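You operate a simulated robot arm through the tools that you are given. There is no shell and no other tool. Be economical: measure what you need, move in short steps, check, and stop when the job is done.

You are at the controls of a simulated two-armed robot. One attempt, no reset.

## Task
Bring the cartridge carton down, hold it, draw out the green cartridge and put the carton back.
Fine: the cartridge stands on the tea table, the other one stays in the carton.

It is judged by the outcome, as a careful person would: the job done as asked, and still so three seconds after it is handed in. It fails if anything else is knocked over, pushed out of place, dropped, spilled or broken.

## Robot
Two 7-joint arms with fingered hands on one trunk, on a base that drives. Base frame: it is fixed to the floor where the robot stands at the start and does not move with it; the origin is under the middle of the robot, x ahead of it, y to its left, z up; the surface under the hand at the start is at about z = 0.82. Units: m, rad, N and s.
The left shoulder is at the start at [0.03, 0.119, 1.119], the right one opposite. With the tool pointing down near the work surface each hand reaches from about 0.1 to 0.76 m from the robot's upright axis, wherever it stands, measured 20 degrees to its own side. Places, roughly: tea table top [0.6, -0.1, 0.8]. Payload 3.8 kg a hand.
The tool frame of a hand sits at the grasp point between the pads (the TCP): z along the fingers, y along the line on which they close. The tips reach 0.025 m beyond it. Largest opening 0.088 m; the body of the gripper starts 0.029 m behind the TCP. The gripper is a hand of 4 fingers: y runs from the thumb to the fingers, the wrist lies at [-0.013, -0.106, -0.174] in the tool frame.
Orientation is told as [roll, pitch, yaw] about the base's x, y, z axes, in that order, counted from this pose: with the fingers straight down and the wrist toward the robot, the tool's x, y and z point along [0, 1, 0], [1, 0, 0] and [0, 0, -1] of the base frame.

## Interface
- The arms move only by the tool step_arm. It takes "left_steps", "right_steps" or both (then of equal length, played together; a hand with none holds still); each is a list of rows, each a list of 6 numbers: the shift along the tool's x, y, z in units of 30 mm (1.0 is 30 mm), then the turn, a rotation vector about the tool's x, y, z in units of 5 degrees (1.0 is 5 degrees). In form: [[x, y, z, rx, ry, rz], ...]. A call has 1 to 8 rows; each row shifts and turns the commanded pose from where the row before left it, along the tool's axes as they then stand. A call with a number of a shift or a turn outside -1 to 1 is refused whole. A row lasts 0.2 s, in which the tool goes at most 0.05 m and 0.15 rad; a call with a longer step from one row to the next is refused whole. A pose out of reach is approached as far as the arm can. The call stops where the force on the tool passes 40 N (or 10 N more than at its start, if that is more) or the arm is blocked; 0.2 s more then pass. In this call time passes only in rows, and 0.2 s behind the last. It gives the time, the measured TCP pose, the force on the tool (base axes), the opening and the grip force at its end, in the units of the frame above (readings bear some noise), with the torque about the TCP (base axes, N m) and any sound that the robot's microphone picked up, and new pictures: "show" is both (left out), scene, wrist or none (wrist: the cameras of the hands that moved).
- Cameras (640 x 400 px; columns grow to the right, rows downward): "scene" is now at [0.0648, -0.0202, 1.6865]; the picture's right is [-0.21, -0.98, 0.00], its down [-0.58, 0.12, -0.81] and it looks along [0.79, -0.17, -0.59] (base axes); focal length 227 px, centre (320, 200). "left" rides on the left gripper at [-0.064, -0.083, -0.098] in its tool frame; the picture's right is [-0.62, -0.37, 0.69], its down [0.72, -0.63, 0.30] and it looks along [0.32, 0.68, 0.65] (tool axes); focal length 265 px, centre (320, 200). "right" rides on the right gripper at [0.064, -0.083, -0.098] in its tool frame; the picture's right is [-0.62, 0.37, -0.69], its down [-0.71, -0.63, 0.30] and it looks along [-0.32, 0.68, 0.65] (tool axes); focal length 265 px, centre (320, 200). There is no depth. A picture from a camera that has moved, and an enlarged one, comes with that camera's place and axes in the base frame and with its lens.
- move_column(by): slides the trunk up (or, below 0, down) by that many m; the arms and the scene camera ride with it, the base frame stays. It gives what a move gives, with no picture.
- steer(legs): drives the robot by 1 to 6 legs, each [ahead, left, turn to the left] in m, m and rad, along the robot's own axes; the way and the turn of a leg run together, so that a leg with both is an arc; at most 1.5 m and 3.142 rad a leg. The arms and the cameras ride along, it lands a little off, and it stops where it bumps. It gives what a move gives, and a new picture of the scene camera.
- move_fingers(index, middle, ring, thumb_bend, thumb_turn, hand): sets how far each is bent, from 0 (flat) to 1 (curled in); at 0.3 the hand is open as for a grip, at 0.7 the pads meet at the TCP. One left out holds its place. A second passes; each finger stops where it meets its share of the squeeze, and holds until it gets a number again. It is the only way to open and close the hand. It gives what a move gives, with no picture; readings hold the bend of each and the force on the fingers (four entries, about 0 where the hand has none), thumb and palm. thumb_turn goes from beside the hand (0) to across from the fingers (1), as for a grip.
- aim_head(pan, tilt): turns the head with the scene camera to pan (to the left, within 2.094 rad either way) and tilt (down, from -0.506 to 1.204), counted from straight ahead of the robot. It gives what a move gives, and a new picture of the scene camera.
- inspect(camera, box): a new picture of the part [left, top, right, bottom] of that camera's present view, enlarged. The clock stands still meanwhile.
- job_done(): hands the job in; it is judged then, once.

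Work in short steps. Places have to be worked out from the pictures, the camera data and where the tool is seen: move nearer, look again, correct. Check each grasp and each placing, and mend what went wrong. You have 120 turns and 260 pictures in all, those below and enlarged ones among them. Open the grippers and draw the arms clear of the work before you hand the job in, unless the task says otherwise; then end with one line.

The tools are called after "Request:" by a JSON object that holds its "op" and its "data". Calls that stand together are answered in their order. step_arm: Moves the arms, as the interface text tells. Its arguments: {"type":"object","properties":{"left_steps":{"type":"array"},"right_steps":{"type":"array"},"show":{"type":"string","enum":["both","scene","wrist","none"]}},"required":[]} The other tools are called the same way: move_column (by) slides the trunk up or down; move_fingers (index, middle, ring, thumb_bend, thumb_turn, hand) moves the fingers one by one; steer (legs) drives the base; aim_head (pan, tilt) turns the head that bears the scene camera; inspect (camera, box) takes an enlarged picture of a part of a camera's view; job_done () hands the job in.

At the start:

```text
clock: 0.0
left_tcp_pos: [0.5154, 0.1702, 1.54]
left_ee_rot: [-0.002, 0.0, -0.001]
left_wrist_force: [0.4, 0.2, 0.2]
left_moment: [0.0, -0.02, -0.04]
left_grip_width: 0.0876
left_grasp_force: 0.0
left_shape: jaw
left_bend: [0.3, 0.3, 0.3, 0.3, 0.98]
left_finger forces: [0.0, 0.0, 0.1, 0.0, 0.1, 0.1]
right_tcp_pos: [0.491, -0.3286, 1.5505]
right_ee_rot: [0.0, 0.0, 0.0]
right_wrist_force: [0.6, 0.9, 0.0]
right_moment: [0.0, 0.01, -0.01]
right_grip_width: 0.0876
right_grasp_force: 0.1
right_shape: jaw
right_bend: [0.3, 0.3, 0.3, 0.3, 0.98]
right_finger forces: [0.0, 0.0, 0.0, 0.0, 0.0, 0.1]
trunk travel left (down, up): [-0.275, 0.315]
robot x, y, heading: [0.0029, -0.0061, 0.0]
head pan, tilt: [-0.208, 0.632]
```

scene: 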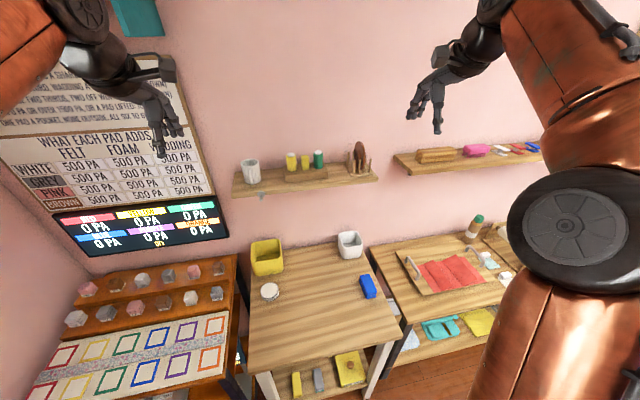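
right: 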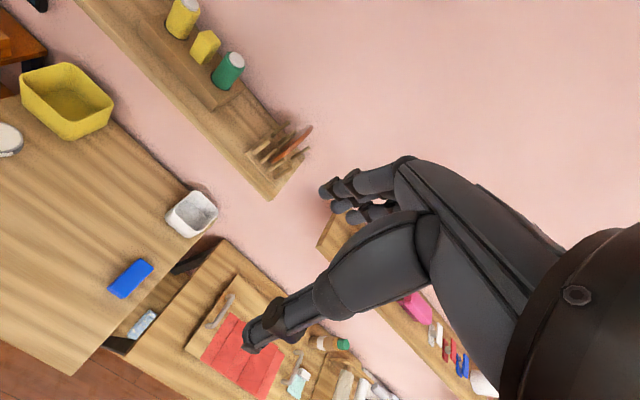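
left: 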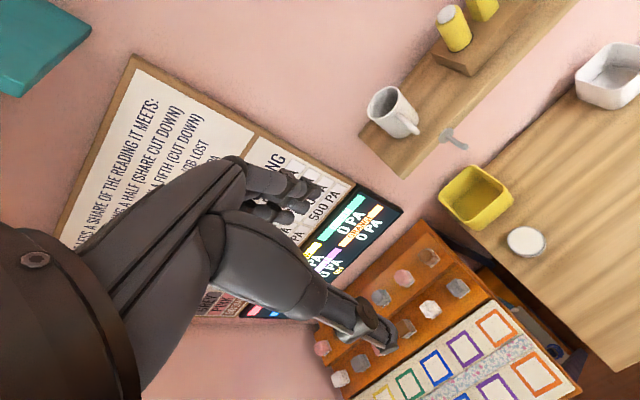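

I look around first: the wall shelf holds yellow/green cylinders, and there is a teal box high at the left. I look closer at both.

Request:
{"op": "inspect", "data": {"camera": "scene", "box": [220, 130, 400, 300]}}

Request:
{"op": "aim_head", "data": {"pan": 0.5, "tilt": 0.0}}

Request:
{"op": "aim_head", "data": {"pan": -0.4, "tilt": 0.0}}

```text
2.35 times, centred on (310, 215) of scene
camera zoom: at [0.0648, -0.0202, 1.6865], right [-0.21, -0.98, 0.0], down [-0.58, 0.12, -0.81], along [0.79, -0.17, -0.59], focal length 534 px, centre (344, 165)
```

zoom: 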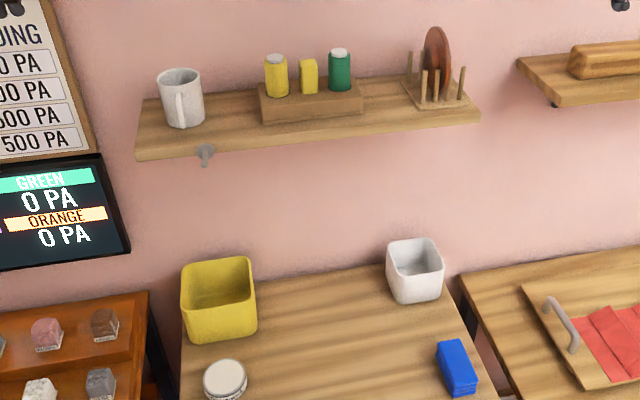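

```text
clock: 1.1
left_tcp_pos: [0.5146, 0.1683, 1.539]
left_ee_rot: [-0.002, -0.002, -0.001]
left_wrist_force: [-0.2, 0.2, 0.2]
left_moment: [0.0, 0.01, 0.0]
left_grip_width: 0.0874
left_grasp_force: 0.0
left_shape: jaw
left_bend: [0.3, 0.3, 0.3, 0.3, 0.98]
left_finger forces: [0.1, 0.0, 0.0, 0.1, 0.1, 0.0]
right_tcp_pos: [0.4915, -0.3288, 1.5501]
right_ee_rot: [0.001, 0.001, -0.001]
right_wrist_force: [-0.2, -0.3, 0.2]
right_moment: [0.05, -0.06, -0.04]
right_grip_width: 0.0875
right_grasp_force: 0.1
right_shape: jaw
right_bend: [0.3, 0.3, 0.3, 0.3, 0.98]
right_finger forces: [0.0, 0.0, 0.0, 0.0, 0.0, 0.1]
trunk travel left (down, up): [-0.275, 0.315]
robot x, y, heading: [0.0022, 0.0001, -0.001]
head pan, tilt: [0.499, 0.0]
camera scene: at [0.0584, 0.0408, 1.7444], right [0.48, -0.88, 0.0], down [0.0, 0.0, -1.0], along [0.88, 0.48, 0.0], focal length 227 px, centre (320, 200)
```

scene: 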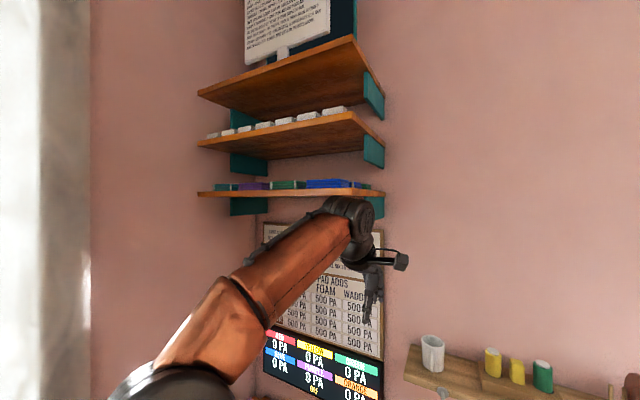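

```text
clock: 2.3
left_tcp_pos: [0.5142, 0.1673, 1.5395]
left_ee_rot: [-0.002, 0.001, 0.0]
left_wrist_force: [-0.5, 0.5, 0.8]
left_moment: [-0.02, 0.0, -0.03]
left_grip_width: 0.0878
left_grasp_force: 0.1
left_shape: jaw
left_bend: [0.3, 0.3, 0.3, 0.3, 0.98]
left_finger forces: [0.0, 0.0, 0.0, 0.1, 0.0, 0.0]
right_tcp_pos: [0.4914, -0.3292, 1.5514]
right_ee_rot: [-0.002, 0.0, -0.001]
right_wrist_force: [0.4, 0.1, 0.1]
right_moment: [0.0, 0.01, 0.02]
right_grip_width: 0.0877
right_grasp_force: 0.1
right_shape: jaw
right_bend: [0.3, 0.3, 0.3, 0.3, 0.98]
right_finger forces: [0.0, 0.1, 0.1, 0.0, 0.1, 0.0]
trunk travel left (down, up): [-0.275, 0.315]
robot x, y, heading: [-0.0016, 0.0015, -0.003]
head pan, tilt: [-0.4, 0.0]
camera scene: at [0.0623, -0.0371, 1.7444], right [-0.39, -0.92, 0.0], down [0.0, 0.0, -1.0], along [0.92, -0.39, 0.0], focal length 227 px, centre (320, 200)
```

scene: 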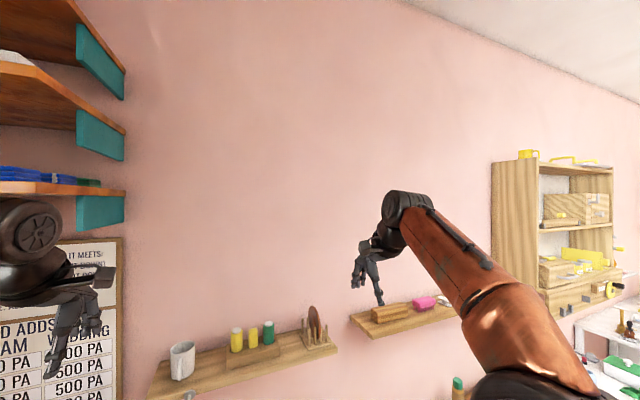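

The wooden/brown tray with a yellow cylinder, a yellow piece and a green cylinder seems to be the carton. I zoom in on it.

Request:
{"op": "aim_head", "data": {"pan": -0.1, "tilt": 0.45}}

Request:
{"op": "inspect", "data": {"camera": "scene", "box": [260, 160, 360, 222]}}

Request:
{"op": "inspect", "data": {"camera": "right", "box": [80, 0, 320, 150]}}

Request:
{"op": "inspect", "data": {"camera": "left", "box": [350, 0, 560, 130]}}

```text
clock: 3.2
left_tcp_pos: [0.5142, 0.1691, 1.5381]
left_ee_rot: [-0.001, -0.001, 0.002]
left_wrist_force: [0.5, 0.1, -0.4]
left_moment: [0.0, 0.01, -0.02]
left_grip_width: 0.0878
left_grasp_force: 0.0
left_shape: jaw
left_bend: [0.3, 0.3, 0.3, 0.3, 0.98]
left_finger forces: [0.0, 0.0, 0.0, 0.0, 0.1, 0.1]
right_tcp_pos: [0.4902, -0.3296, 1.5509]
right_ee_rot: [0.0, 0.001, -0.001]
right_wrist_force: [0.0, -0.5, 0.1]
right_moment: [-0.01, 0.03, 0.02]
right_grip_width: 0.0874
right_grasp_force: 0.0
right_shape: jaw
right_bend: [0.3, 0.3, 0.3, 0.3, 0.98]
right_finger forces: [0.0, 0.0, 0.0, 0.1, 0.0, 0.1]
trunk travel left (down, up): [-0.275, 0.315]
robot x, y, heading: [0.002, -0.0027, 0.001]
head pan, tilt: [-0.099, 0.45]
camera scene: at [0.0708, -0.0114, 1.7029], right [-0.1, -0.99, 0.0], down [-0.43, 0.04, -0.9], along [0.9, -0.09, -0.43], focal length 227 px, centre (320, 200)
```

scene: 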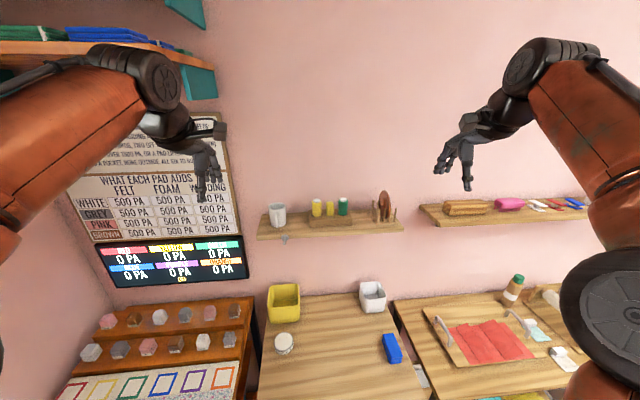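

```text
6.40 times, centred on (310, 191) of scene
camera zoom: at [0.0708, -0.0114, 1.7029], right [-0.1, -0.99, 0.0], down [-0.43, 0.04, -0.9], along [0.9, -0.09, -0.43], focal length 1452 px, centre (384, 258)
```

zoom: 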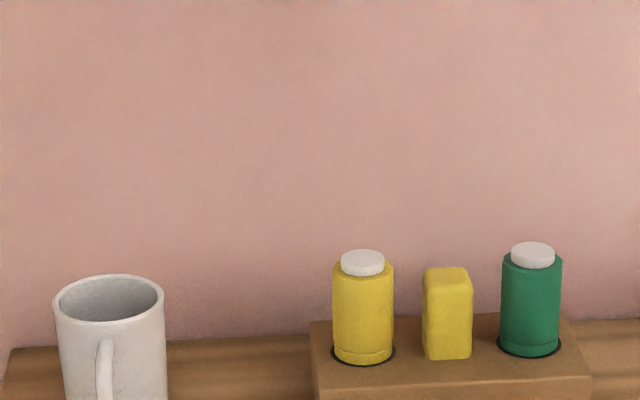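

```text
2.67 times, centred on (200, 75) of right
camera zoom: at [0.4072, -0.2649, 1.6501], right [0.37, -0.62, 0.69], down [-0.63, -0.71, -0.3], along [0.68, -0.32, -0.65], focal length 708 px, centre (640, 533)
```

zoom: 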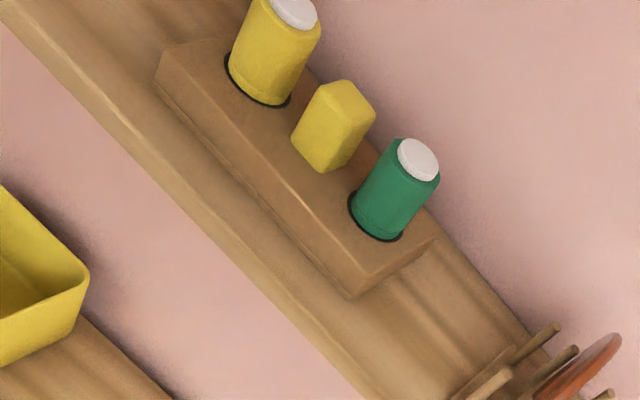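

```text
3.05 times, centred on (455, 65) of left
camera zoom: at [0.4311, 0.1047, 1.638], right [-0.37, -0.62, -0.69], down [-0.63, 0.71, -0.31], along [0.68, 0.32, -0.65], focal length 809 px, centre (-91, 611)
```

zoom: 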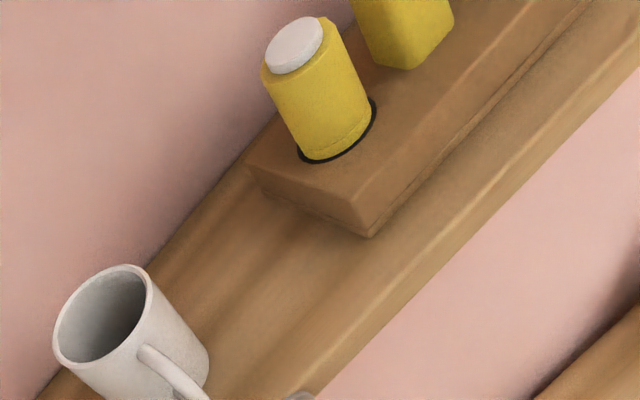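

The carton is the brown block with two wells and a yellow centre handle at about [0.78,-0.12,1.30]; reach will need a closer stance, so I look down to see how much room there is in front of the base.

Request:
{"op": "aim_head", "data": {"pan": 0.0, "tilt": 1.2}}

Request:
{"op": "move_column", "data": {"by": 0.2}}

```text
clock: 4.3
left_tcp_pos: [0.5145, 0.1683, 1.5393]
left_ee_rot: [-0.002, -0.002, 0.0]
left_wrist_force: [-0.1, 0.2, -0.4]
left_moment: [-0.02, 0.01, 0.01]
left_grip_width: 0.0875
left_grasp_force: 0.0
left_shape: jaw
left_bend: [0.3, 0.3, 0.3, 0.3, 0.98]
left_finger forces: [0.0, 0.1, 0.1, 0.0, 0.0, 0.0]
right_tcp_pos: [0.4908, -0.3292, 1.55]
right_ee_rot: [0.0, 0.001, 0.0]
right_wrist_force: [0.8, -0.1, 0.9]
right_moment: [-0.04, 0.02, 0.01]
right_grip_width: 0.0875
right_grasp_force: 0.1
right_shape: jaw
right_bend: [0.3, 0.3, 0.3, 0.3, 0.98]
right_finger forces: [0.0, 0.0, 0.1, 0.0, 0.1, 0.0]
trunk travel left (down, up): [-0.275, 0.315]
robot x, y, heading: [0.0048, 0.0004, -0.001]
head pan, tilt: [0.0, 1.201]
camera scene: at [0.0353, -0.0022, 1.6447], right [0.0, -1.0, 0.0], down [-0.93, 0.0, -0.36], along [0.36, 0.0, -0.93], focal length 227 px, centre (320, 200)
```

scene: 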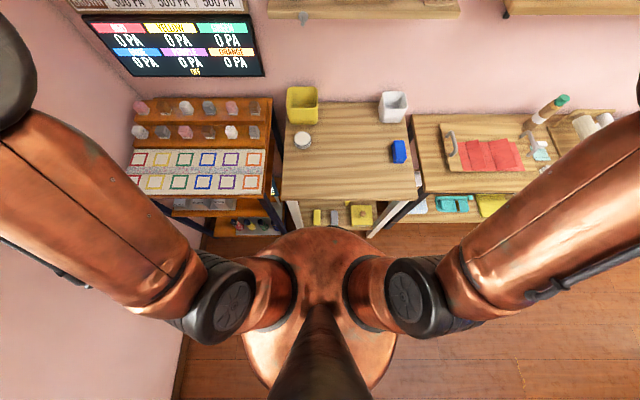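

```text
clock: 6.4
left_tcp_pos: [0.5149, 0.1681, 1.7387]
left_ee_rot: [-0.002, 0.0, -0.001]
left_wrist_force: [0.1, -0.4, 0.2]
left_moment: [-0.05, -0.01, 0.02]
left_grip_width: 0.088
left_grasp_force: 0.1
left_shape: jaw
left_bend: [0.3, 0.3, 0.3, 0.3, 0.98]
left_finger forces: [0.0, 0.0, 0.1, 0.1, 0.0, 0.0]
right_tcp_pos: [0.4904, -0.3281, 1.7508]
right_ee_rot: [-0.001, -0.001, -0.001]
right_wrist_force: [0.8, -1.2, -0.4]
right_moment: [-0.01, -0.02, 0.03]
right_grip_width: 0.0877
right_grasp_force: 0.3
right_shape: jaw
right_bend: [0.3, 0.3, 0.3, 0.3, 0.98]
right_finger forces: [0.0, 0.1, 0.0, 0.1, 0.0, 0.1]
trunk travel left (down, up): [-0.475, 0.115]
robot x, y, heading: [-0.004, 0.0014, 0.003]
head pan, tilt: [0.0, 1.201]
```

Table front edge is at about x=0.36, spanning y 0.15 to -0.38. I shift right to centre on the carton and creep forward a little.

Request:
{"op": "steer", "data": {"legs": [[0, -0.12, 0], [0.06, 0, 0]]}}

```text
clock: 8.2
left_tcp_pos: [0.5636, 0.0514, 1.7441]
left_ee_rot: [-0.004, -0.008, 0.001]
left_wrist_force: [-0.4, -0.6, 0.3]
left_moment: [0.02, -0.02, 0.0]
left_grip_width: 0.0877
left_grasp_force: 0.1
left_shape: jaw
left_bend: [0.3, 0.3, 0.3, 0.3, 0.98]
left_finger forces: [0.1, 0.0, 0.0, 0.1, 0.0, 0.0]
right_tcp_pos: [0.5404, -0.4445, 1.7555]
right_ee_rot: [-0.001, -0.008, 0.001]
right_wrist_force: [-1.0, 0.8, -0.2]
right_moment: [-0.01, 0.0, -0.01]
right_grip_width: 0.0878
right_grasp_force: 0.0
right_shape: jaw
right_bend: [0.3, 0.3, 0.3, 0.3, 0.98]
right_finger forces: [0.0, 0.0, 0.0, 0.0, 0.0, 0.0]
trunk travel left (down, up): [-0.475, 0.115]
robot x, y, heading: [0.0623, -0.1189, 0.005]
head pan, tilt: [0.0, 1.201]
camera scene: at [0.084, -0.1191, 1.8448], right [0.0, -1.0, 0.0], down [-0.93, 0.0, -0.37], along [0.37, 0.0, -0.93], focal length 227 px, centre (320, 200)
```

scene: 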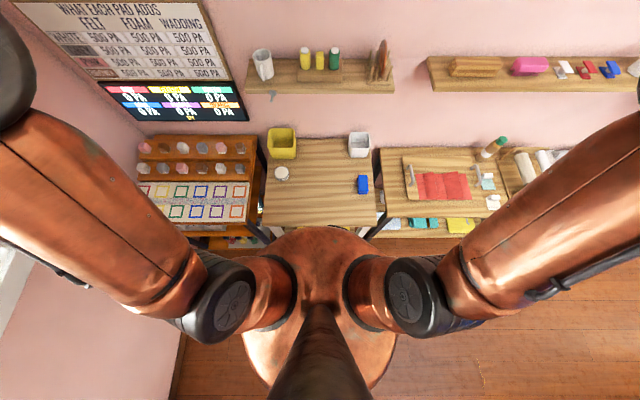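

No bump; I creep 0.05 further.

Request:
{"op": "steer", "data": {"legs": [[0.05, 0, 0]]}}

Request:
{"op": "aim_head", "data": {"pan": 0.0, "tilt": 0.55}}

```text
clock: 9.2
left_tcp_pos: [0.6164, 0.0499, 1.7423]
left_ee_rot: [-0.001, -0.007, 0.0]
left_wrist_force: [-0.3, 0.4, -0.4]
left_moment: [0.01, -0.02, 0.0]
left_grip_width: 0.0875
left_grasp_force: 0.1
left_shape: jaw
left_bend: [0.3, 0.3, 0.3, 0.3, 0.98]
left_finger forces: [0.0, 0.0, 0.0, 0.1, 0.1, 0.0]
right_tcp_pos: [0.5918, -0.4479, 1.7537]
right_ee_rot: [0.0, -0.007, 0.0]
right_wrist_force: [0.1, 1.2, 0.5]
right_moment: [0.02, -0.04, 0.0]
right_grip_width: 0.0876
right_grasp_force: 0.1
right_shape: jaw
right_bend: [0.3, 0.3, 0.3, 0.3, 0.98]
right_finger forces: [0.0, 0.0, 0.0, 0.0, 0.0, 0.0]
trunk travel left (down, up): [-0.475, 0.115]
robot x, y, heading: [0.104, -0.1179, 0.001]
head pan, tilt: [0.0, 1.201]
camera scene: at [0.1368, -0.1211, 1.8448], right [0.0, -1.0, 0.0], down [-0.93, 0.0, -0.37], along [0.37, 0.0, -0.93], focal length 227 px, centre (320, 200)
```

scene: 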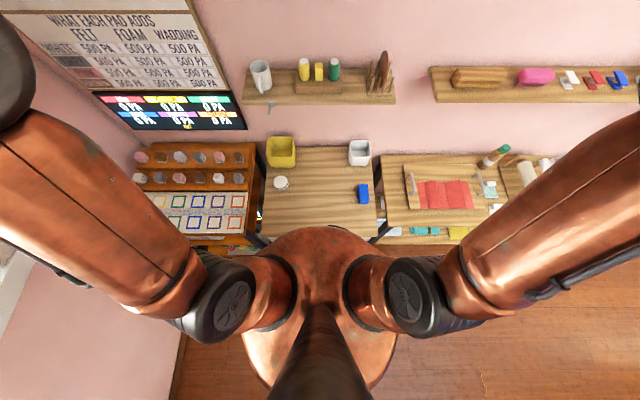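

```text
clock: 10.2
left_tcp_pos: [0.6226, 0.0506, 1.7399]
left_ee_rot: [-0.002, -0.002, 0.0]
left_wrist_force: [0.7, 0.0, -0.4]
left_moment: [0.02, 0.01, -0.01]
left_grip_width: 0.0877
left_grasp_force: 0.0
left_shape: jaw
left_bend: [0.3, 0.3, 0.3, 0.3, 0.98]
left_finger forces: [0.0, 0.0, 0.0, 0.0, 0.0, 0.1]
right_tcp_pos: [0.5973, -0.4469, 1.7512]
right_ee_rot: [0.001, -0.004, -0.002]
right_wrist_force: [-0.7, -0.7, -0.5]
right_moment: [-0.01, 0.02, -0.01]
right_grip_width: 0.0876
right_grasp_force: 0.0
right_shape: jaw
right_bend: [0.3, 0.3, 0.3, 0.3, 0.98]
right_finger forces: [0.0, 0.1, 0.0, 0.0, 0.0, 0.0]
trunk travel left (down, up): [-0.475, 0.115]
robot x, y, heading: [0.108, -0.1148, -0.003]
head pan, tilt: [0.0, 0.55]
camera scene: at [0.1773, -0.1208, 1.8937], right [0.0, -1.0, 0.0], down [-0.52, 0.0, -0.85], along [0.85, 0.0, -0.52], focal length 227 px, centre (320, 200)
```

scene: 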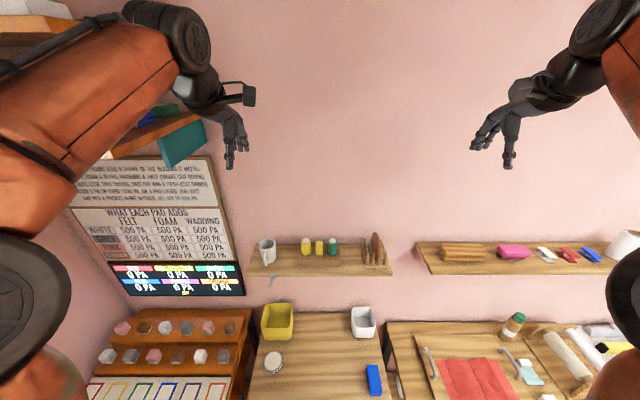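

Robot is about x=0.11 now. I zoom in on the carton to refine its position.

Request:
{"op": "inspect", "data": {"camera": "scene", "box": [270, 220, 370, 282]}}

Request:
{"op": "inspect", "data": {"camera": "scene", "box": [470, 70, 600, 190]}}

```text
6.40 times, centred on (320, 251) of scene
camera zoom: at [0.1773, -0.1208, 1.8937], right [0.0, -1.0, 0.0], down [-0.52, 0.0, -0.85], along [0.85, 0.0, -0.52], focal length 1452 px, centre (320, -126)
```

zoom: 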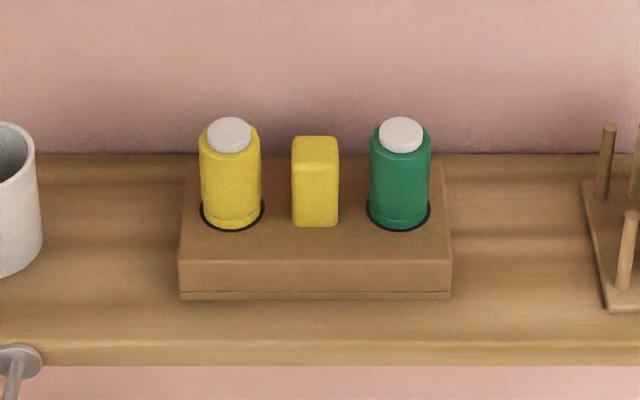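

```text
3.33 times, centred on (535, 130) of scene
camera zoom: at [0.1773, -0.1208, 1.8937], right [0.0, -1.0, 0.0], down [-0.52, 0.0, -0.85], along [0.85, 0.0, -0.52], focal length 756 px, centre (-397, 433)
```

zoom: 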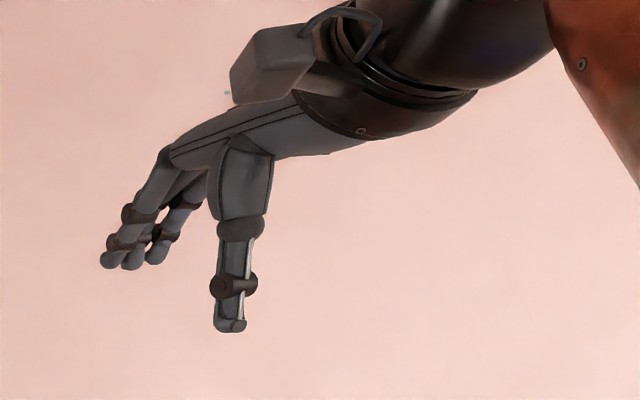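

Estimates: handle centre ≈[0.776,-0.118], z 1.304–1.349, green at y≈-0.166, wall x≈0.85. I move the left hand towards a spot above the handle.

Request:
{"op": "step_arm", "data": {"left_steps": [[-0.563, 0.51, 0.967, 0, 0, 0], [-0.563, 0.51, 0.967, 0, 0, 0], [-0.563, 0.51, 0.967, 0, 0, 0], [-0.563, 0.51, 0.967, 0, 0, 0], [-0.563, 0.51, 0.967, 0, 0, 0], [-0.563, 0.51, 0.967, 0, 0, 0], [-0.563, 0.51, 0.967, 0, 0, 0], [-0.563, 0.51, 0.5, 0, 0, 0]]}}

```text
clock: 12.0
left_tcp_pos: [0.7491, -0.0865, 1.523]
left_ee_rot: [0.0, -0.004, 0.0]
left_wrist_force: [0.0, 0.3, 0.0]
left_moment: [0.03, 0.01, -0.01]
left_grip_width: 0.0878
left_grasp_force: 0.0
left_shape: jaw
left_bend: [0.3, 0.3, 0.3, 0.3, 0.98]
left_finger forces: [0.0, 0.1, 0.0, 0.0, 0.1, 0.1]
right_tcp_pos: [0.6007, -0.4495, 1.7505]
right_ee_rot: [0.001, 0.0, 0.001]
right_wrist_force: [-0.4, -0.5, 0.0]
right_moment: [0.0, 0.0, 0.01]
right_grip_width: 0.0877
right_grasp_force: 0.1
right_shape: jaw
right_bend: [0.3, 0.3, 0.3, 0.3, 0.98]
right_finger forces: [0.1, 0.1, 0.0, 0.1, 0.0, 0.0]
trunk travel left (down, up): [-0.475, 0.115]
robot x, y, heading: [0.1099, -0.1178, -0.005]
head pan, tilt: [0.0, 0.55]
camera scene: at [0.1793, -0.122, 1.8937], right [0.0, -1.0, 0.0], down [-0.52, 0.0, -0.85], along [0.85, 0.0, -0.52], focal length 227 px, centre (320, 200)
camera left: at [0.666, -0.1514, 1.6212], right [-0.37, -0.62, -0.69], down [-0.63, 0.71, -0.31], along [0.69, 0.32, -0.65], focal length 265 px, centre (320, 200)
```

scene: 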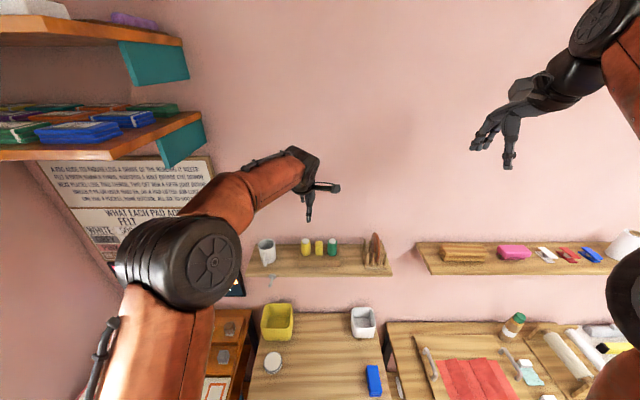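
left: 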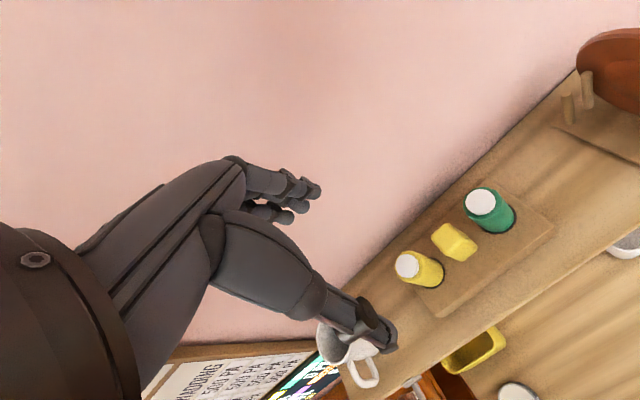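

Left camera agrees on handle position (~[0.775,-0.12]). Move to directly above at z≈1.43.

Request:
{"op": "step_arm", "data": {"left_steps": [[-0.36, 0.29, 0.8, 0, 0, 0], [-0.36, 0.29, 0.8, 0, 0, 0], [-0.36, 0.29, 0.8, 0, 0, 0], [0, 0, 0.7, 0, 0, 0]]}}

Request:
{"op": "inspect", "data": {"camera": "scene", "box": [250, 170, 400, 280]}}

```text
clock: 13.0
left_tcp_pos: [0.7741, -0.1169, 1.4296]
left_ee_rot: [-0.001, -0.004, 0.0]
left_wrist_force: [0.1, 0.3, -0.1]
left_moment: [0.0, 0.04, 0.03]
left_grip_width: 0.0875
left_grasp_force: 0.0
left_shape: jaw
left_bend: [0.3, 0.3, 0.3, 0.3, 0.98]
left_finger forces: [0.0, 0.0, 0.0, 0.1, 0.0, 0.1]
right_tcp_pos: [0.5987, -0.4483, 1.7518]
right_ee_rot: [-0.001, -0.003, 0.0]
right_wrist_force: [0.5, -0.4, -0.4]
right_moment: [-0.01, 0.03, -0.01]
right_grip_width: 0.0879
right_grasp_force: 0.1
right_shape: jaw
right_bend: [0.3, 0.3, 0.3, 0.3, 0.98]
right_finger forces: [0.0, 0.0, 0.0, 0.1, 0.1, 0.1]
trunk travel left (down, up): [-0.475, 0.115]
robot x, y, heading: [0.1112, -0.1187, -0.0]
head pan, tilt: [0.0, 0.55]
camera scene: at [0.1783, -0.1208, 1.8937], right [0.0, -1.0, 0.0], down [-0.52, 0.0, -0.85], along [0.85, 0.0, -0.52], focal length 227 px, centre (320, 200)
camera left: at [0.6896, -0.1817, 1.5272], right [-0.37, -0.62, -0.69], down [-0.63, 0.71, -0.31], along [0.69, 0.32, -0.65], focal length 265 px, centre (320, 200)
```

scene: 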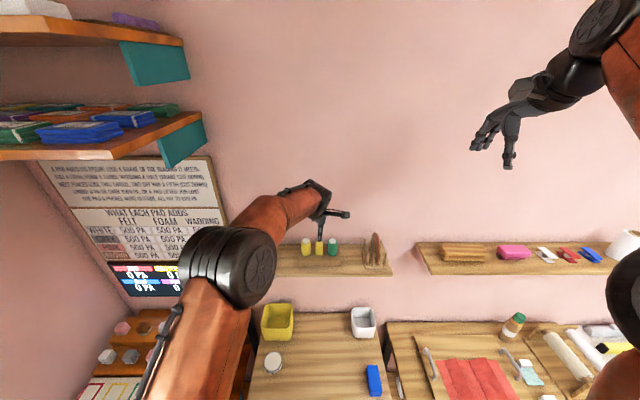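
left: 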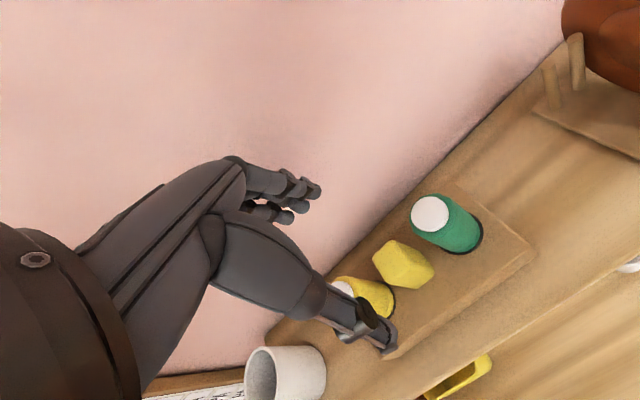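

```text
3.64 times, centred on (325, 225) of scene
camera zoom: at [0.1783, -0.1208, 1.8937], right [0.0, -1.0, 0.0], down [-0.52, 0.0, -0.85], along [0.85, 0.0, -0.52], focal length 825 px, centre (302, 109)
```

zoom: 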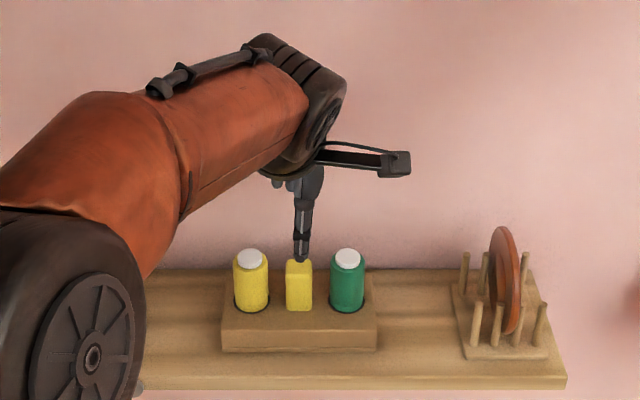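

The hand is centred over the handle. I descend to TCP z≈1.338.

Request:
{"op": "step_arm", "data": {"left_steps": [[-0.05, 0, 0.9, 0, 0, 0], [0, 0.03, 0.9, 0, 0, 0], [0, 0, 0.7, 0, 0, 0], [0, 0, 0.53, 0, 0, 0]]}}

Request:
{"op": "inspect", "data": {"camera": "scene", "box": [270, 190, 370, 282]}}

```text
clock: 14.0
left_tcp_pos: [0.7754, -0.1201, 1.3386]
left_ee_rot: [-0.001, -0.003, -0.001]
left_wrist_force: [0.7, -0.6, 0.2]
left_moment: [0.01, 0.0, -0.02]
left_grip_width: 0.0873
left_grasp_force: 0.0
left_shape: jaw
left_bend: [0.3, 0.3, 0.3, 0.3, 0.98]
left_finger forces: [0.1, 0.1, 0.0, 0.0, 0.0, 0.0]
right_tcp_pos: [0.5981, -0.4483, 1.7524]
right_ee_rot: [0.0, -0.001, 0.0]
right_wrist_force: [-0.1, -1.3, 0.6]
right_moment: [-0.02, 0.02, 0.01]
right_grip_width: 0.088
right_grasp_force: 0.0
right_shape: jaw
right_bend: [0.3, 0.3, 0.3, 0.3, 0.98]
right_finger forces: [0.1, 0.0, 0.1, 0.0, 0.1, 0.0]
trunk travel left (down, up): [-0.475, 0.115]
robot x, y, heading: [0.1095, -0.1185, -0.0]
head pan, tilt: [0.0, 0.55]
camera scene: at [0.1783, -0.121, 1.8937], right [0.0, -1.0, 0.0], down [-0.52, 0.0, -0.85], along [0.85, 0.0, -0.52], focal length 227 px, centre (320, 200)
camera left: at [0.6907, -0.1833, 1.4372], right [-0.37, -0.62, -0.69], down [-0.63, 0.71, -0.31], along [0.69, 0.32, -0.65], focal length 265 px, centre (320, 200)
```

scene: 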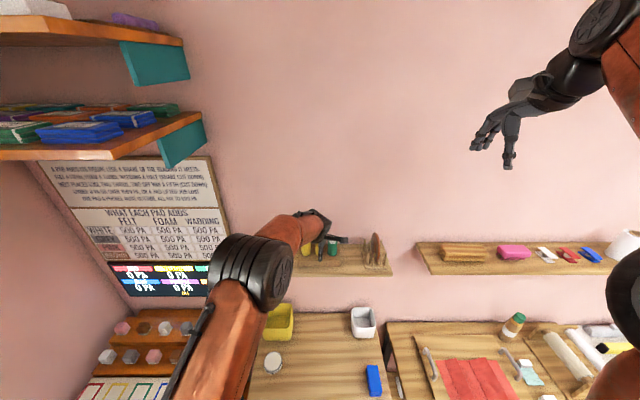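
left: 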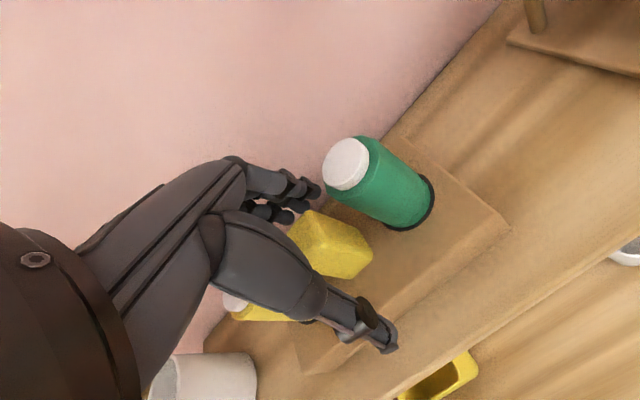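

```text
4.35 times, centred on (320, 236) of scene
camera zoom: at [0.1783, -0.121, 1.8937], right [0.0, -1.0, 0.0], down [-0.52, 0.0, -0.85], along [0.85, 0.0, -0.52], focal length 987 px, centre (320, 44)
```

zoom: 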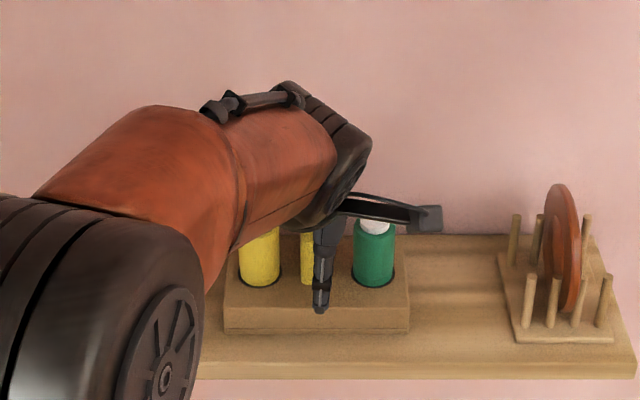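

Thumb appears a few mm right of the handle centre; I shift 3 mm left and close part-way, looking at finger clearances.

Request:
{"op": "step_arm", "data": {"left_steps": [[0.1, 0, 0.05, 0, 0, 0]], "show": "none"}}

Request:
{"op": "move_fingers", "data": {"hand": "left", "index": 0.48, "middle": 0.48, "ring": 0.48, "thumb_bend": 0.48}}

Request:
{"op": "inspect", "data": {"camera": "left", "box": [200, 120, 440, 360]}}

```text
clock: 14.4
left_tcp_pos: [0.7729, -0.1157, 1.3381]
left_ee_rot: [-0.002, -0.005, 0.0]
left_wrist_force: [-0.5, -0.8, -0.3]
left_moment: [-0.01, 0.03, 0.06]
left_grip_width: 0.0876
left_grasp_force: 0.0
left_shape: jaw
left_bend: [0.3, 0.3, 0.3, 0.3, 0.98]
left_finger forces: [0.1, 0.1, 0.0, 0.0, 0.0, 0.0]
right_tcp_pos: [0.5996, -0.4473, 1.7524]
right_ee_rot: [0.0, -0.002, 0.0]
right_wrist_force: [-0.3, 0.5, 0.3]
right_moment: [-0.02, -0.01, 0.0]
right_grip_width: 0.0875
right_grasp_force: 0.1
right_shape: jaw
right_bend: [0.3, 0.3, 0.3, 0.3, 0.98]
right_finger forces: [0.0, 0.0, 0.1, 0.1, 0.0, 0.0]
trunk travel left (down, up): [-0.475, 0.115]
robot x, y, heading: [0.1093, -0.1163, -0.001]
head pan, tilt: [0.0, 0.55]
```

```text
clock: 15.4
left_tcp_pos: [0.7728, -0.1158, 1.3371]
left_ee_rot: [-0.001, -0.004, 0.001]
left_wrist_force: [-0.5, -0.1, 0.4]
left_moment: [-0.03, 0.04, 0.01]
left_grip_width: 0.0464
left_grasp_force: 0.1
left_shape: fingers
left_bend: [0.48, 0.48, 0.48, 0.48, 0.98]
left_finger forces: [0.0, 0.0, 0.0, 0.0, 0.1, 0.0]
right_tcp_pos: [0.5991, -0.4473, 1.7513]
right_ee_rot: [-0.001, -0.003, 0.0]
right_wrist_force: [0.1, -0.7, 0.0]
right_moment: [-0.01, 0.0, 0.02]
right_grip_width: 0.0877
right_grasp_force: 0.1
right_shape: jaw
right_bend: [0.3, 0.3, 0.3, 0.3, 0.98]
right_finger forces: [0.0, 0.0, 0.1, 0.0, 0.0, 0.1]
trunk travel left (down, up): [-0.475, 0.115]
robot x, y, heading: [0.104, -0.1203, -0.0]
head pan, tilt: [0.0, 0.55]
```

```text
1.67 times, centred on (320, 240) of left
camera zoom: at [0.6896, -0.1804, 1.436], right [-0.37, -0.62, -0.69], down [-0.63, 0.71, -0.31], along [0.69, 0.32, -0.65], focal length 442 px, centre (320, 133)
```

zoom: 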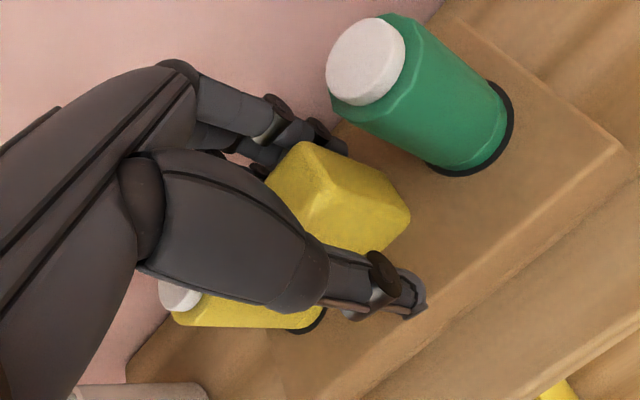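

Fingers are clear of the cartridges. Close on the handle.

Request:
{"op": "move_fingers", "data": {"hand": "left", "index": 0.66, "middle": 0.66, "ring": 0.66, "thumb_bend": 0.66}}

Request:
{"op": "inspect", "data": {"camera": "left", "box": [200, 120, 440, 360]}}

```text
clock: 16.4
left_tcp_pos: [0.7736, -0.1166, 1.3387]
left_ee_rot: [-0.001, -0.003, 0.0]
left_wrist_force: [0.3, 0.1, 0.3]
left_moment: [-0.01, 0.0, -0.01]
left_grip_width: 0.0217
left_grasp_force: 5.6
left_shape: fingers
left_bend: [0.61, 0.62, 0.66, 0.59, 0.97]
left_finger forces: [2.9, 3.1, 0.1, 0.0, 5.8, 0.0]
right_tcp_pos: [0.5994, -0.4477, 1.7508]
right_ee_rot: [-0.001, -0.001, -0.001]
right_wrist_force: [-1.0, -0.2, -0.4]
right_moment: [-0.01, 0.03, -0.02]
right_grip_width: 0.0877
right_grasp_force: 0.1
right_shape: jaw
right_bend: [0.3, 0.3, 0.3, 0.3, 0.98]
right_finger forces: [0.0, 0.0, 0.0, 0.1, 0.1, 0.0]
trunk travel left (down, up): [-0.475, 0.115]
robot x, y, heading: [0.1078, -0.118, 0.001]
head pan, tilt: [0.0, 0.55]
```

```text
1.67 times, centred on (320, 240) of left
camera zoom: at [0.6897, -0.1803, 1.4359], right [-0.37, -0.62, -0.69], down [-0.63, 0.71, -0.31], along [0.69, 0.32, -0.65], focal length 442 px, centre (320, 133)
```

zoom: 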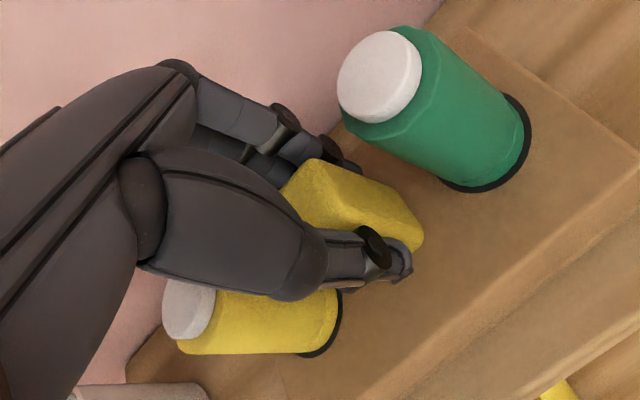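

Contact made with index, middle and thumb. I squeeze harder before lifting.

Request:
{"op": "move_fingers", "data": {"hand": "left", "index": 0.78, "middle": 0.78, "thumb_bend": 0.78}}

Request:
{"op": "step_arm", "data": {"left_steps": [[0, 0, -0.3, 0, 0, 0], [0, 0, -0.4, 0, 0, 0]]}}

Request:
{"op": "inspect", "data": {"camera": "scene", "box": [270, 190, 370, 282]}}

```text
clock: 17.4
left_tcp_pos: [0.7735, -0.1171, 1.3369]
left_ee_rot: [-0.002, -0.005, -0.001]
left_wrist_force: [0.6, 0.0, -0.2]
left_moment: [-0.04, 0.02, 0.0]
left_grip_width: 0.0205
left_grasp_force: 16.6
left_shape: fingers
left_bend: [0.73, 0.72, 0.66, 0.58, 0.95]
left_finger forces: [9.0, 7.3, 0.1, 0.0, 16.7, 0.1]
right_tcp_pos: [0.5988, -0.4481, 1.7507]
right_ee_rot: [-0.001, -0.002, 0.0]
right_wrist_force: [0.0, -0.6, 0.5]
right_moment: [-0.01, -0.02, -0.03]
right_grip_width: 0.0876
right_grasp_force: 0.1
right_shape: jaw
right_bend: [0.3, 0.3, 0.3, 0.3, 0.98]
right_finger forces: [0.1, 0.0, 0.0, 0.1, 0.0, 0.0]
trunk travel left (down, up): [-0.475, 0.115]
robot x, y, heading: [0.1091, -0.1223, -0.001]
head pan, tilt: [0.0, 0.55]
```

```text
clock: 18.0
left_tcp_pos: [0.7721, -0.116, 1.3584]
left_ee_rot: [-0.001, -0.003, -0.001]
left_wrist_force: [-0.2, 0.7, -1.9]
left_moment: [-0.03, 0.02, -0.02]
left_grip_width: 0.0206
left_grasp_force: 16.2
left_shape: fingers
left_bend: [0.73, 0.72, 0.66, 0.58, 0.95]
left_finger forces: [9.4, 7.0, 0.0, 0.1, 16.6, 0.0]
right_tcp_pos: [0.5985, -0.4476, 1.7517]
right_ee_rot: [0.0, -0.002, 0.0]
right_wrist_force: [0.1, -0.5, -0.7]
right_moment: [0.02, 0.01, -0.02]
right_grip_width: 0.0874
right_grasp_force: 0.0
right_shape: jaw
right_bend: [0.3, 0.3, 0.3, 0.3, 0.98]
right_finger forces: [0.0, 0.0, 0.0, 0.0, 0.1, 0.1]
trunk travel left (down, up): [-0.475, 0.115]
robot x, y, heading: [0.1067, -0.1172, 0.006]
head pan, tilt: [0.0, 0.55]
camera scene: at [0.1779, -0.1207, 1.8937], right [0.0, -1.0, 0.0], down [-0.52, 0.0, -0.85], along [0.85, 0.0, -0.52], focal length 227 px, centre (320, 200)
camera left: at [0.6895, -0.1802, 1.4568], right [-0.37, -0.62, -0.69], down [-0.63, 0.71, -0.31], along [0.69, 0.32, -0.65], focal length 265 px, centre (320, 200)
```

scene: 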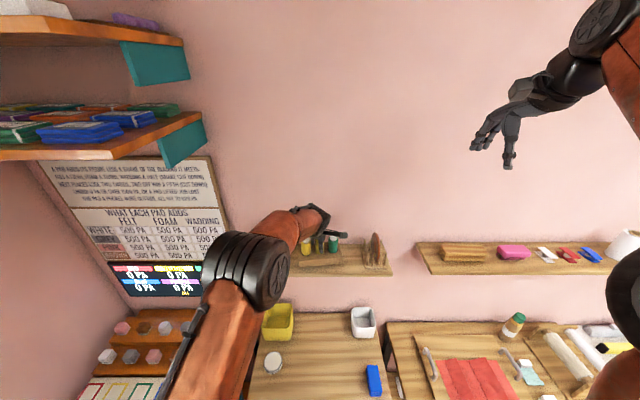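
left: 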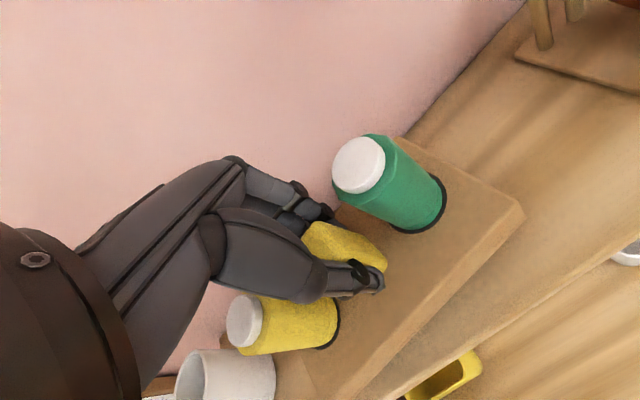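

```text
4.35 times, centred on (320, 236) of scene
camera zoom: at [0.1779, -0.1207, 1.8937], right [0.0, -1.0, 0.0], down [-0.52, 0.0, -0.85], along [0.85, 0.0, -0.52], focal length 987 px, centre (320, 44)
```

zoom: 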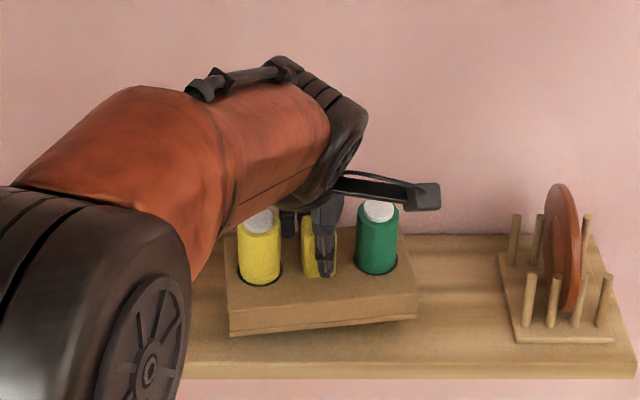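

Carton lifted (about 0.2 kg), slightly tilted/yawed. I raise it and draw it back off the shelf toward the robot.

Request:
{"op": "step_arm", "data": {"left_steps": [[0, 0, -0.9, 0, 0, 0], [0, 0, -0.9, 0, 0, 0], [0, -0.8, 0, 0, 0, 0], [0, -0.9, 0, 0, 0, 0], [0, -0.9, 0, 0, 0, 0], [0, -0.9, 0, 0, 0, 0], [0, -0.9, 0, 0, 0, 0], [0, -0.9, 0, 0, 0, 0]]}}

Request:
{"op": "inspect", "data": {"camera": "scene", "box": [230, 190, 410, 330]}}

```text
clock: 19.8
left_tcp_pos: [0.6106, -0.1176, 1.4105]
left_ee_rot: [-0.001, -0.003, 0.0]
left_wrist_force: [-0.5, -0.4, -2.4]
left_moment: [-0.02, 0.01, 0.01]
left_grip_width: 0.0207
left_grasp_force: 16.4
left_shape: fingers
left_bend: [0.73, 0.72, 0.66, 0.58, 0.95]
left_finger forces: [9.4, 7.0, 0.1, 0.1, 16.5, 0.1]
right_tcp_pos: [0.5979, -0.4492, 1.7529]
right_ee_rot: [0.001, -0.003, -0.001]
right_wrist_force: [-0.8, 0.4, -0.5]
right_moment: [-0.02, -0.07, 0.02]
right_grip_width: 0.0879
right_grasp_force: 0.0
right_shape: jaw
right_bend: [0.3, 0.3, 0.3, 0.3, 0.98]
right_finger forces: [0.0, 0.0, 0.0, 0.0, 0.0, 0.0]
trunk travel left (down, up): [-0.475, 0.115]
robot x, y, heading: [0.1092, -0.1178, -0.002]
head pan, tilt: [0.0, 0.55]
camera scene: at [0.1764, -0.1211, 1.8938], right [0.0, -1.0, 0.0], down [-0.52, 0.0, -0.85], along [0.85, 0.0, -0.52], focal length 227 px, centre (320, 200)
camera left: at [0.5259, -0.1818, 1.509], right [-0.37, -0.62, -0.69], down [-0.63, 0.71, -0.31], along [0.69, 0.32, -0.65], focal length 265 px, centre (320, 200)
```

scene: 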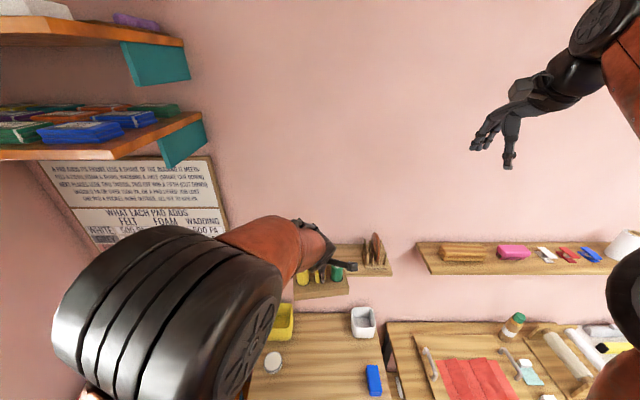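
left: 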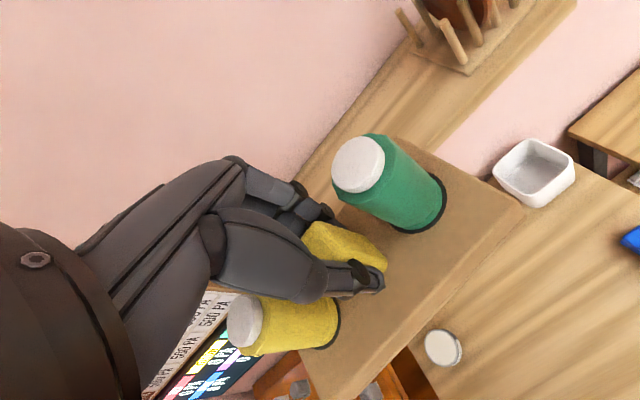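

```text
2.86 times, centred on (320, 260) of scene
camera zoom: at [0.1764, -0.1211, 1.8938], right [0.0, -1.0, 0.0], down [-0.52, 0.0, -0.85], along [0.85, 0.0, -0.52], focal length 648 px, centre (320, 29)
```

zoom: 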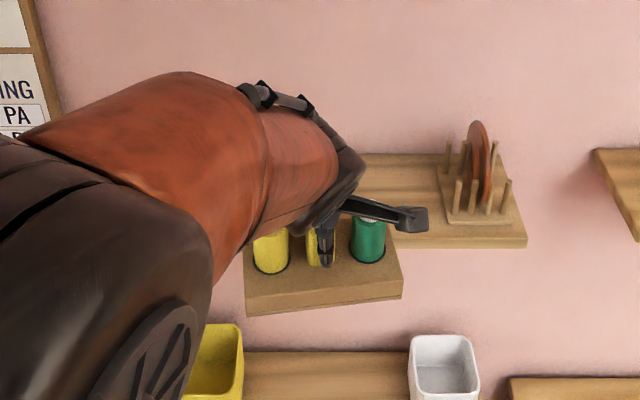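

Carton is clear of the shelf. I lower the trunk by 0.33 m to bring the carton down above the tea table.

Request:
{"op": "move_column", "data": {"by": -0.33}}

Request:
{"op": "aim_head", "data": {"pan": -0.1, "tilt": 0.85}}

```text
clock: 23.0
left_tcp_pos: [0.611, -0.1187, 1.0798]
left_ee_rot: [-0.002, -0.004, 0.001]
left_wrist_force: [0.0, -0.2, -1.7]
left_moment: [0.0, 0.02, -0.01]
left_grip_width: 0.0204
left_grasp_force: 16.0
left_shape: fingers
left_bend: [0.73, 0.72, 0.66, 0.58, 0.95]
left_finger forces: [9.3, 6.9, 0.1, 0.0, 16.6, 0.1]
right_tcp_pos: [0.5991, -0.4477, 1.4213]
right_ee_rot: [0.0, -0.002, -0.001]
right_wrist_force: [-0.4, -0.4, 0.6]
right_moment: [0.02, 0.04, -0.02]
right_grip_width: 0.0878
right_grasp_force: 0.0
right_shape: jaw
right_bend: [0.3, 0.3, 0.3, 0.3, 0.98]
right_finger forces: [0.0, 0.0, 0.1, 0.0, 0.0, 0.1]
trunk travel left (down, up): [-0.145, 0.445]
robot x, y, heading: [0.11, -0.1192, -0.008]
head pan, tilt: [0.0, 0.55]
```

```text
clock: 23.8
left_tcp_pos: [0.6116, -0.1171, 1.0797]
left_ee_rot: [-0.001, -0.003, -0.001]
left_wrist_force: [-0.4, 0.4, -0.5]
left_moment: [0.03, 0.01, 0.0]
left_grip_width: 0.0209
left_grasp_force: 16.5
left_shape: fingers
left_bend: [0.73, 0.72, 0.66, 0.58, 0.95]
left_finger forces: [9.4, 6.9, 0.0, 0.1, 16.6, 0.1]
right_tcp_pos: [0.5989, -0.4483, 1.4221]
right_ee_rot: [0.0, -0.002, 0.001]
right_wrist_force: [-0.3, 0.0, -0.6]
right_moment: [0.01, 0.0, 0.0]
right_grip_width: 0.0876
right_grasp_force: 0.1
right_shape: jaw
right_bend: [0.3, 0.3, 0.3, 0.3, 0.98]
right_finger forces: [0.0, 0.0, 0.1, 0.1, 0.0, 0.1]
trunk travel left (down, up): [-0.145, 0.445]
robot x, y, heading: [0.1081, -0.1172, -0.002]
head pan, tilt: [-0.099, 0.85]
camera scene: at [0.166, -0.1285, 1.5384], right [-0.1, -1.0, 0.0], down [-0.75, 0.07, -0.66], along [0.66, -0.07, -0.75], focal length 227 px, centre (320, 200)
```

scene: 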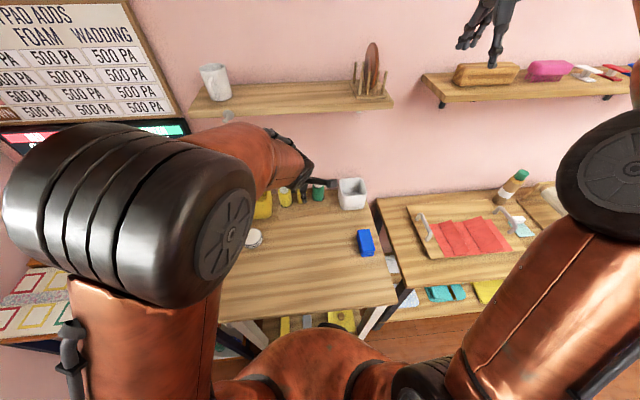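

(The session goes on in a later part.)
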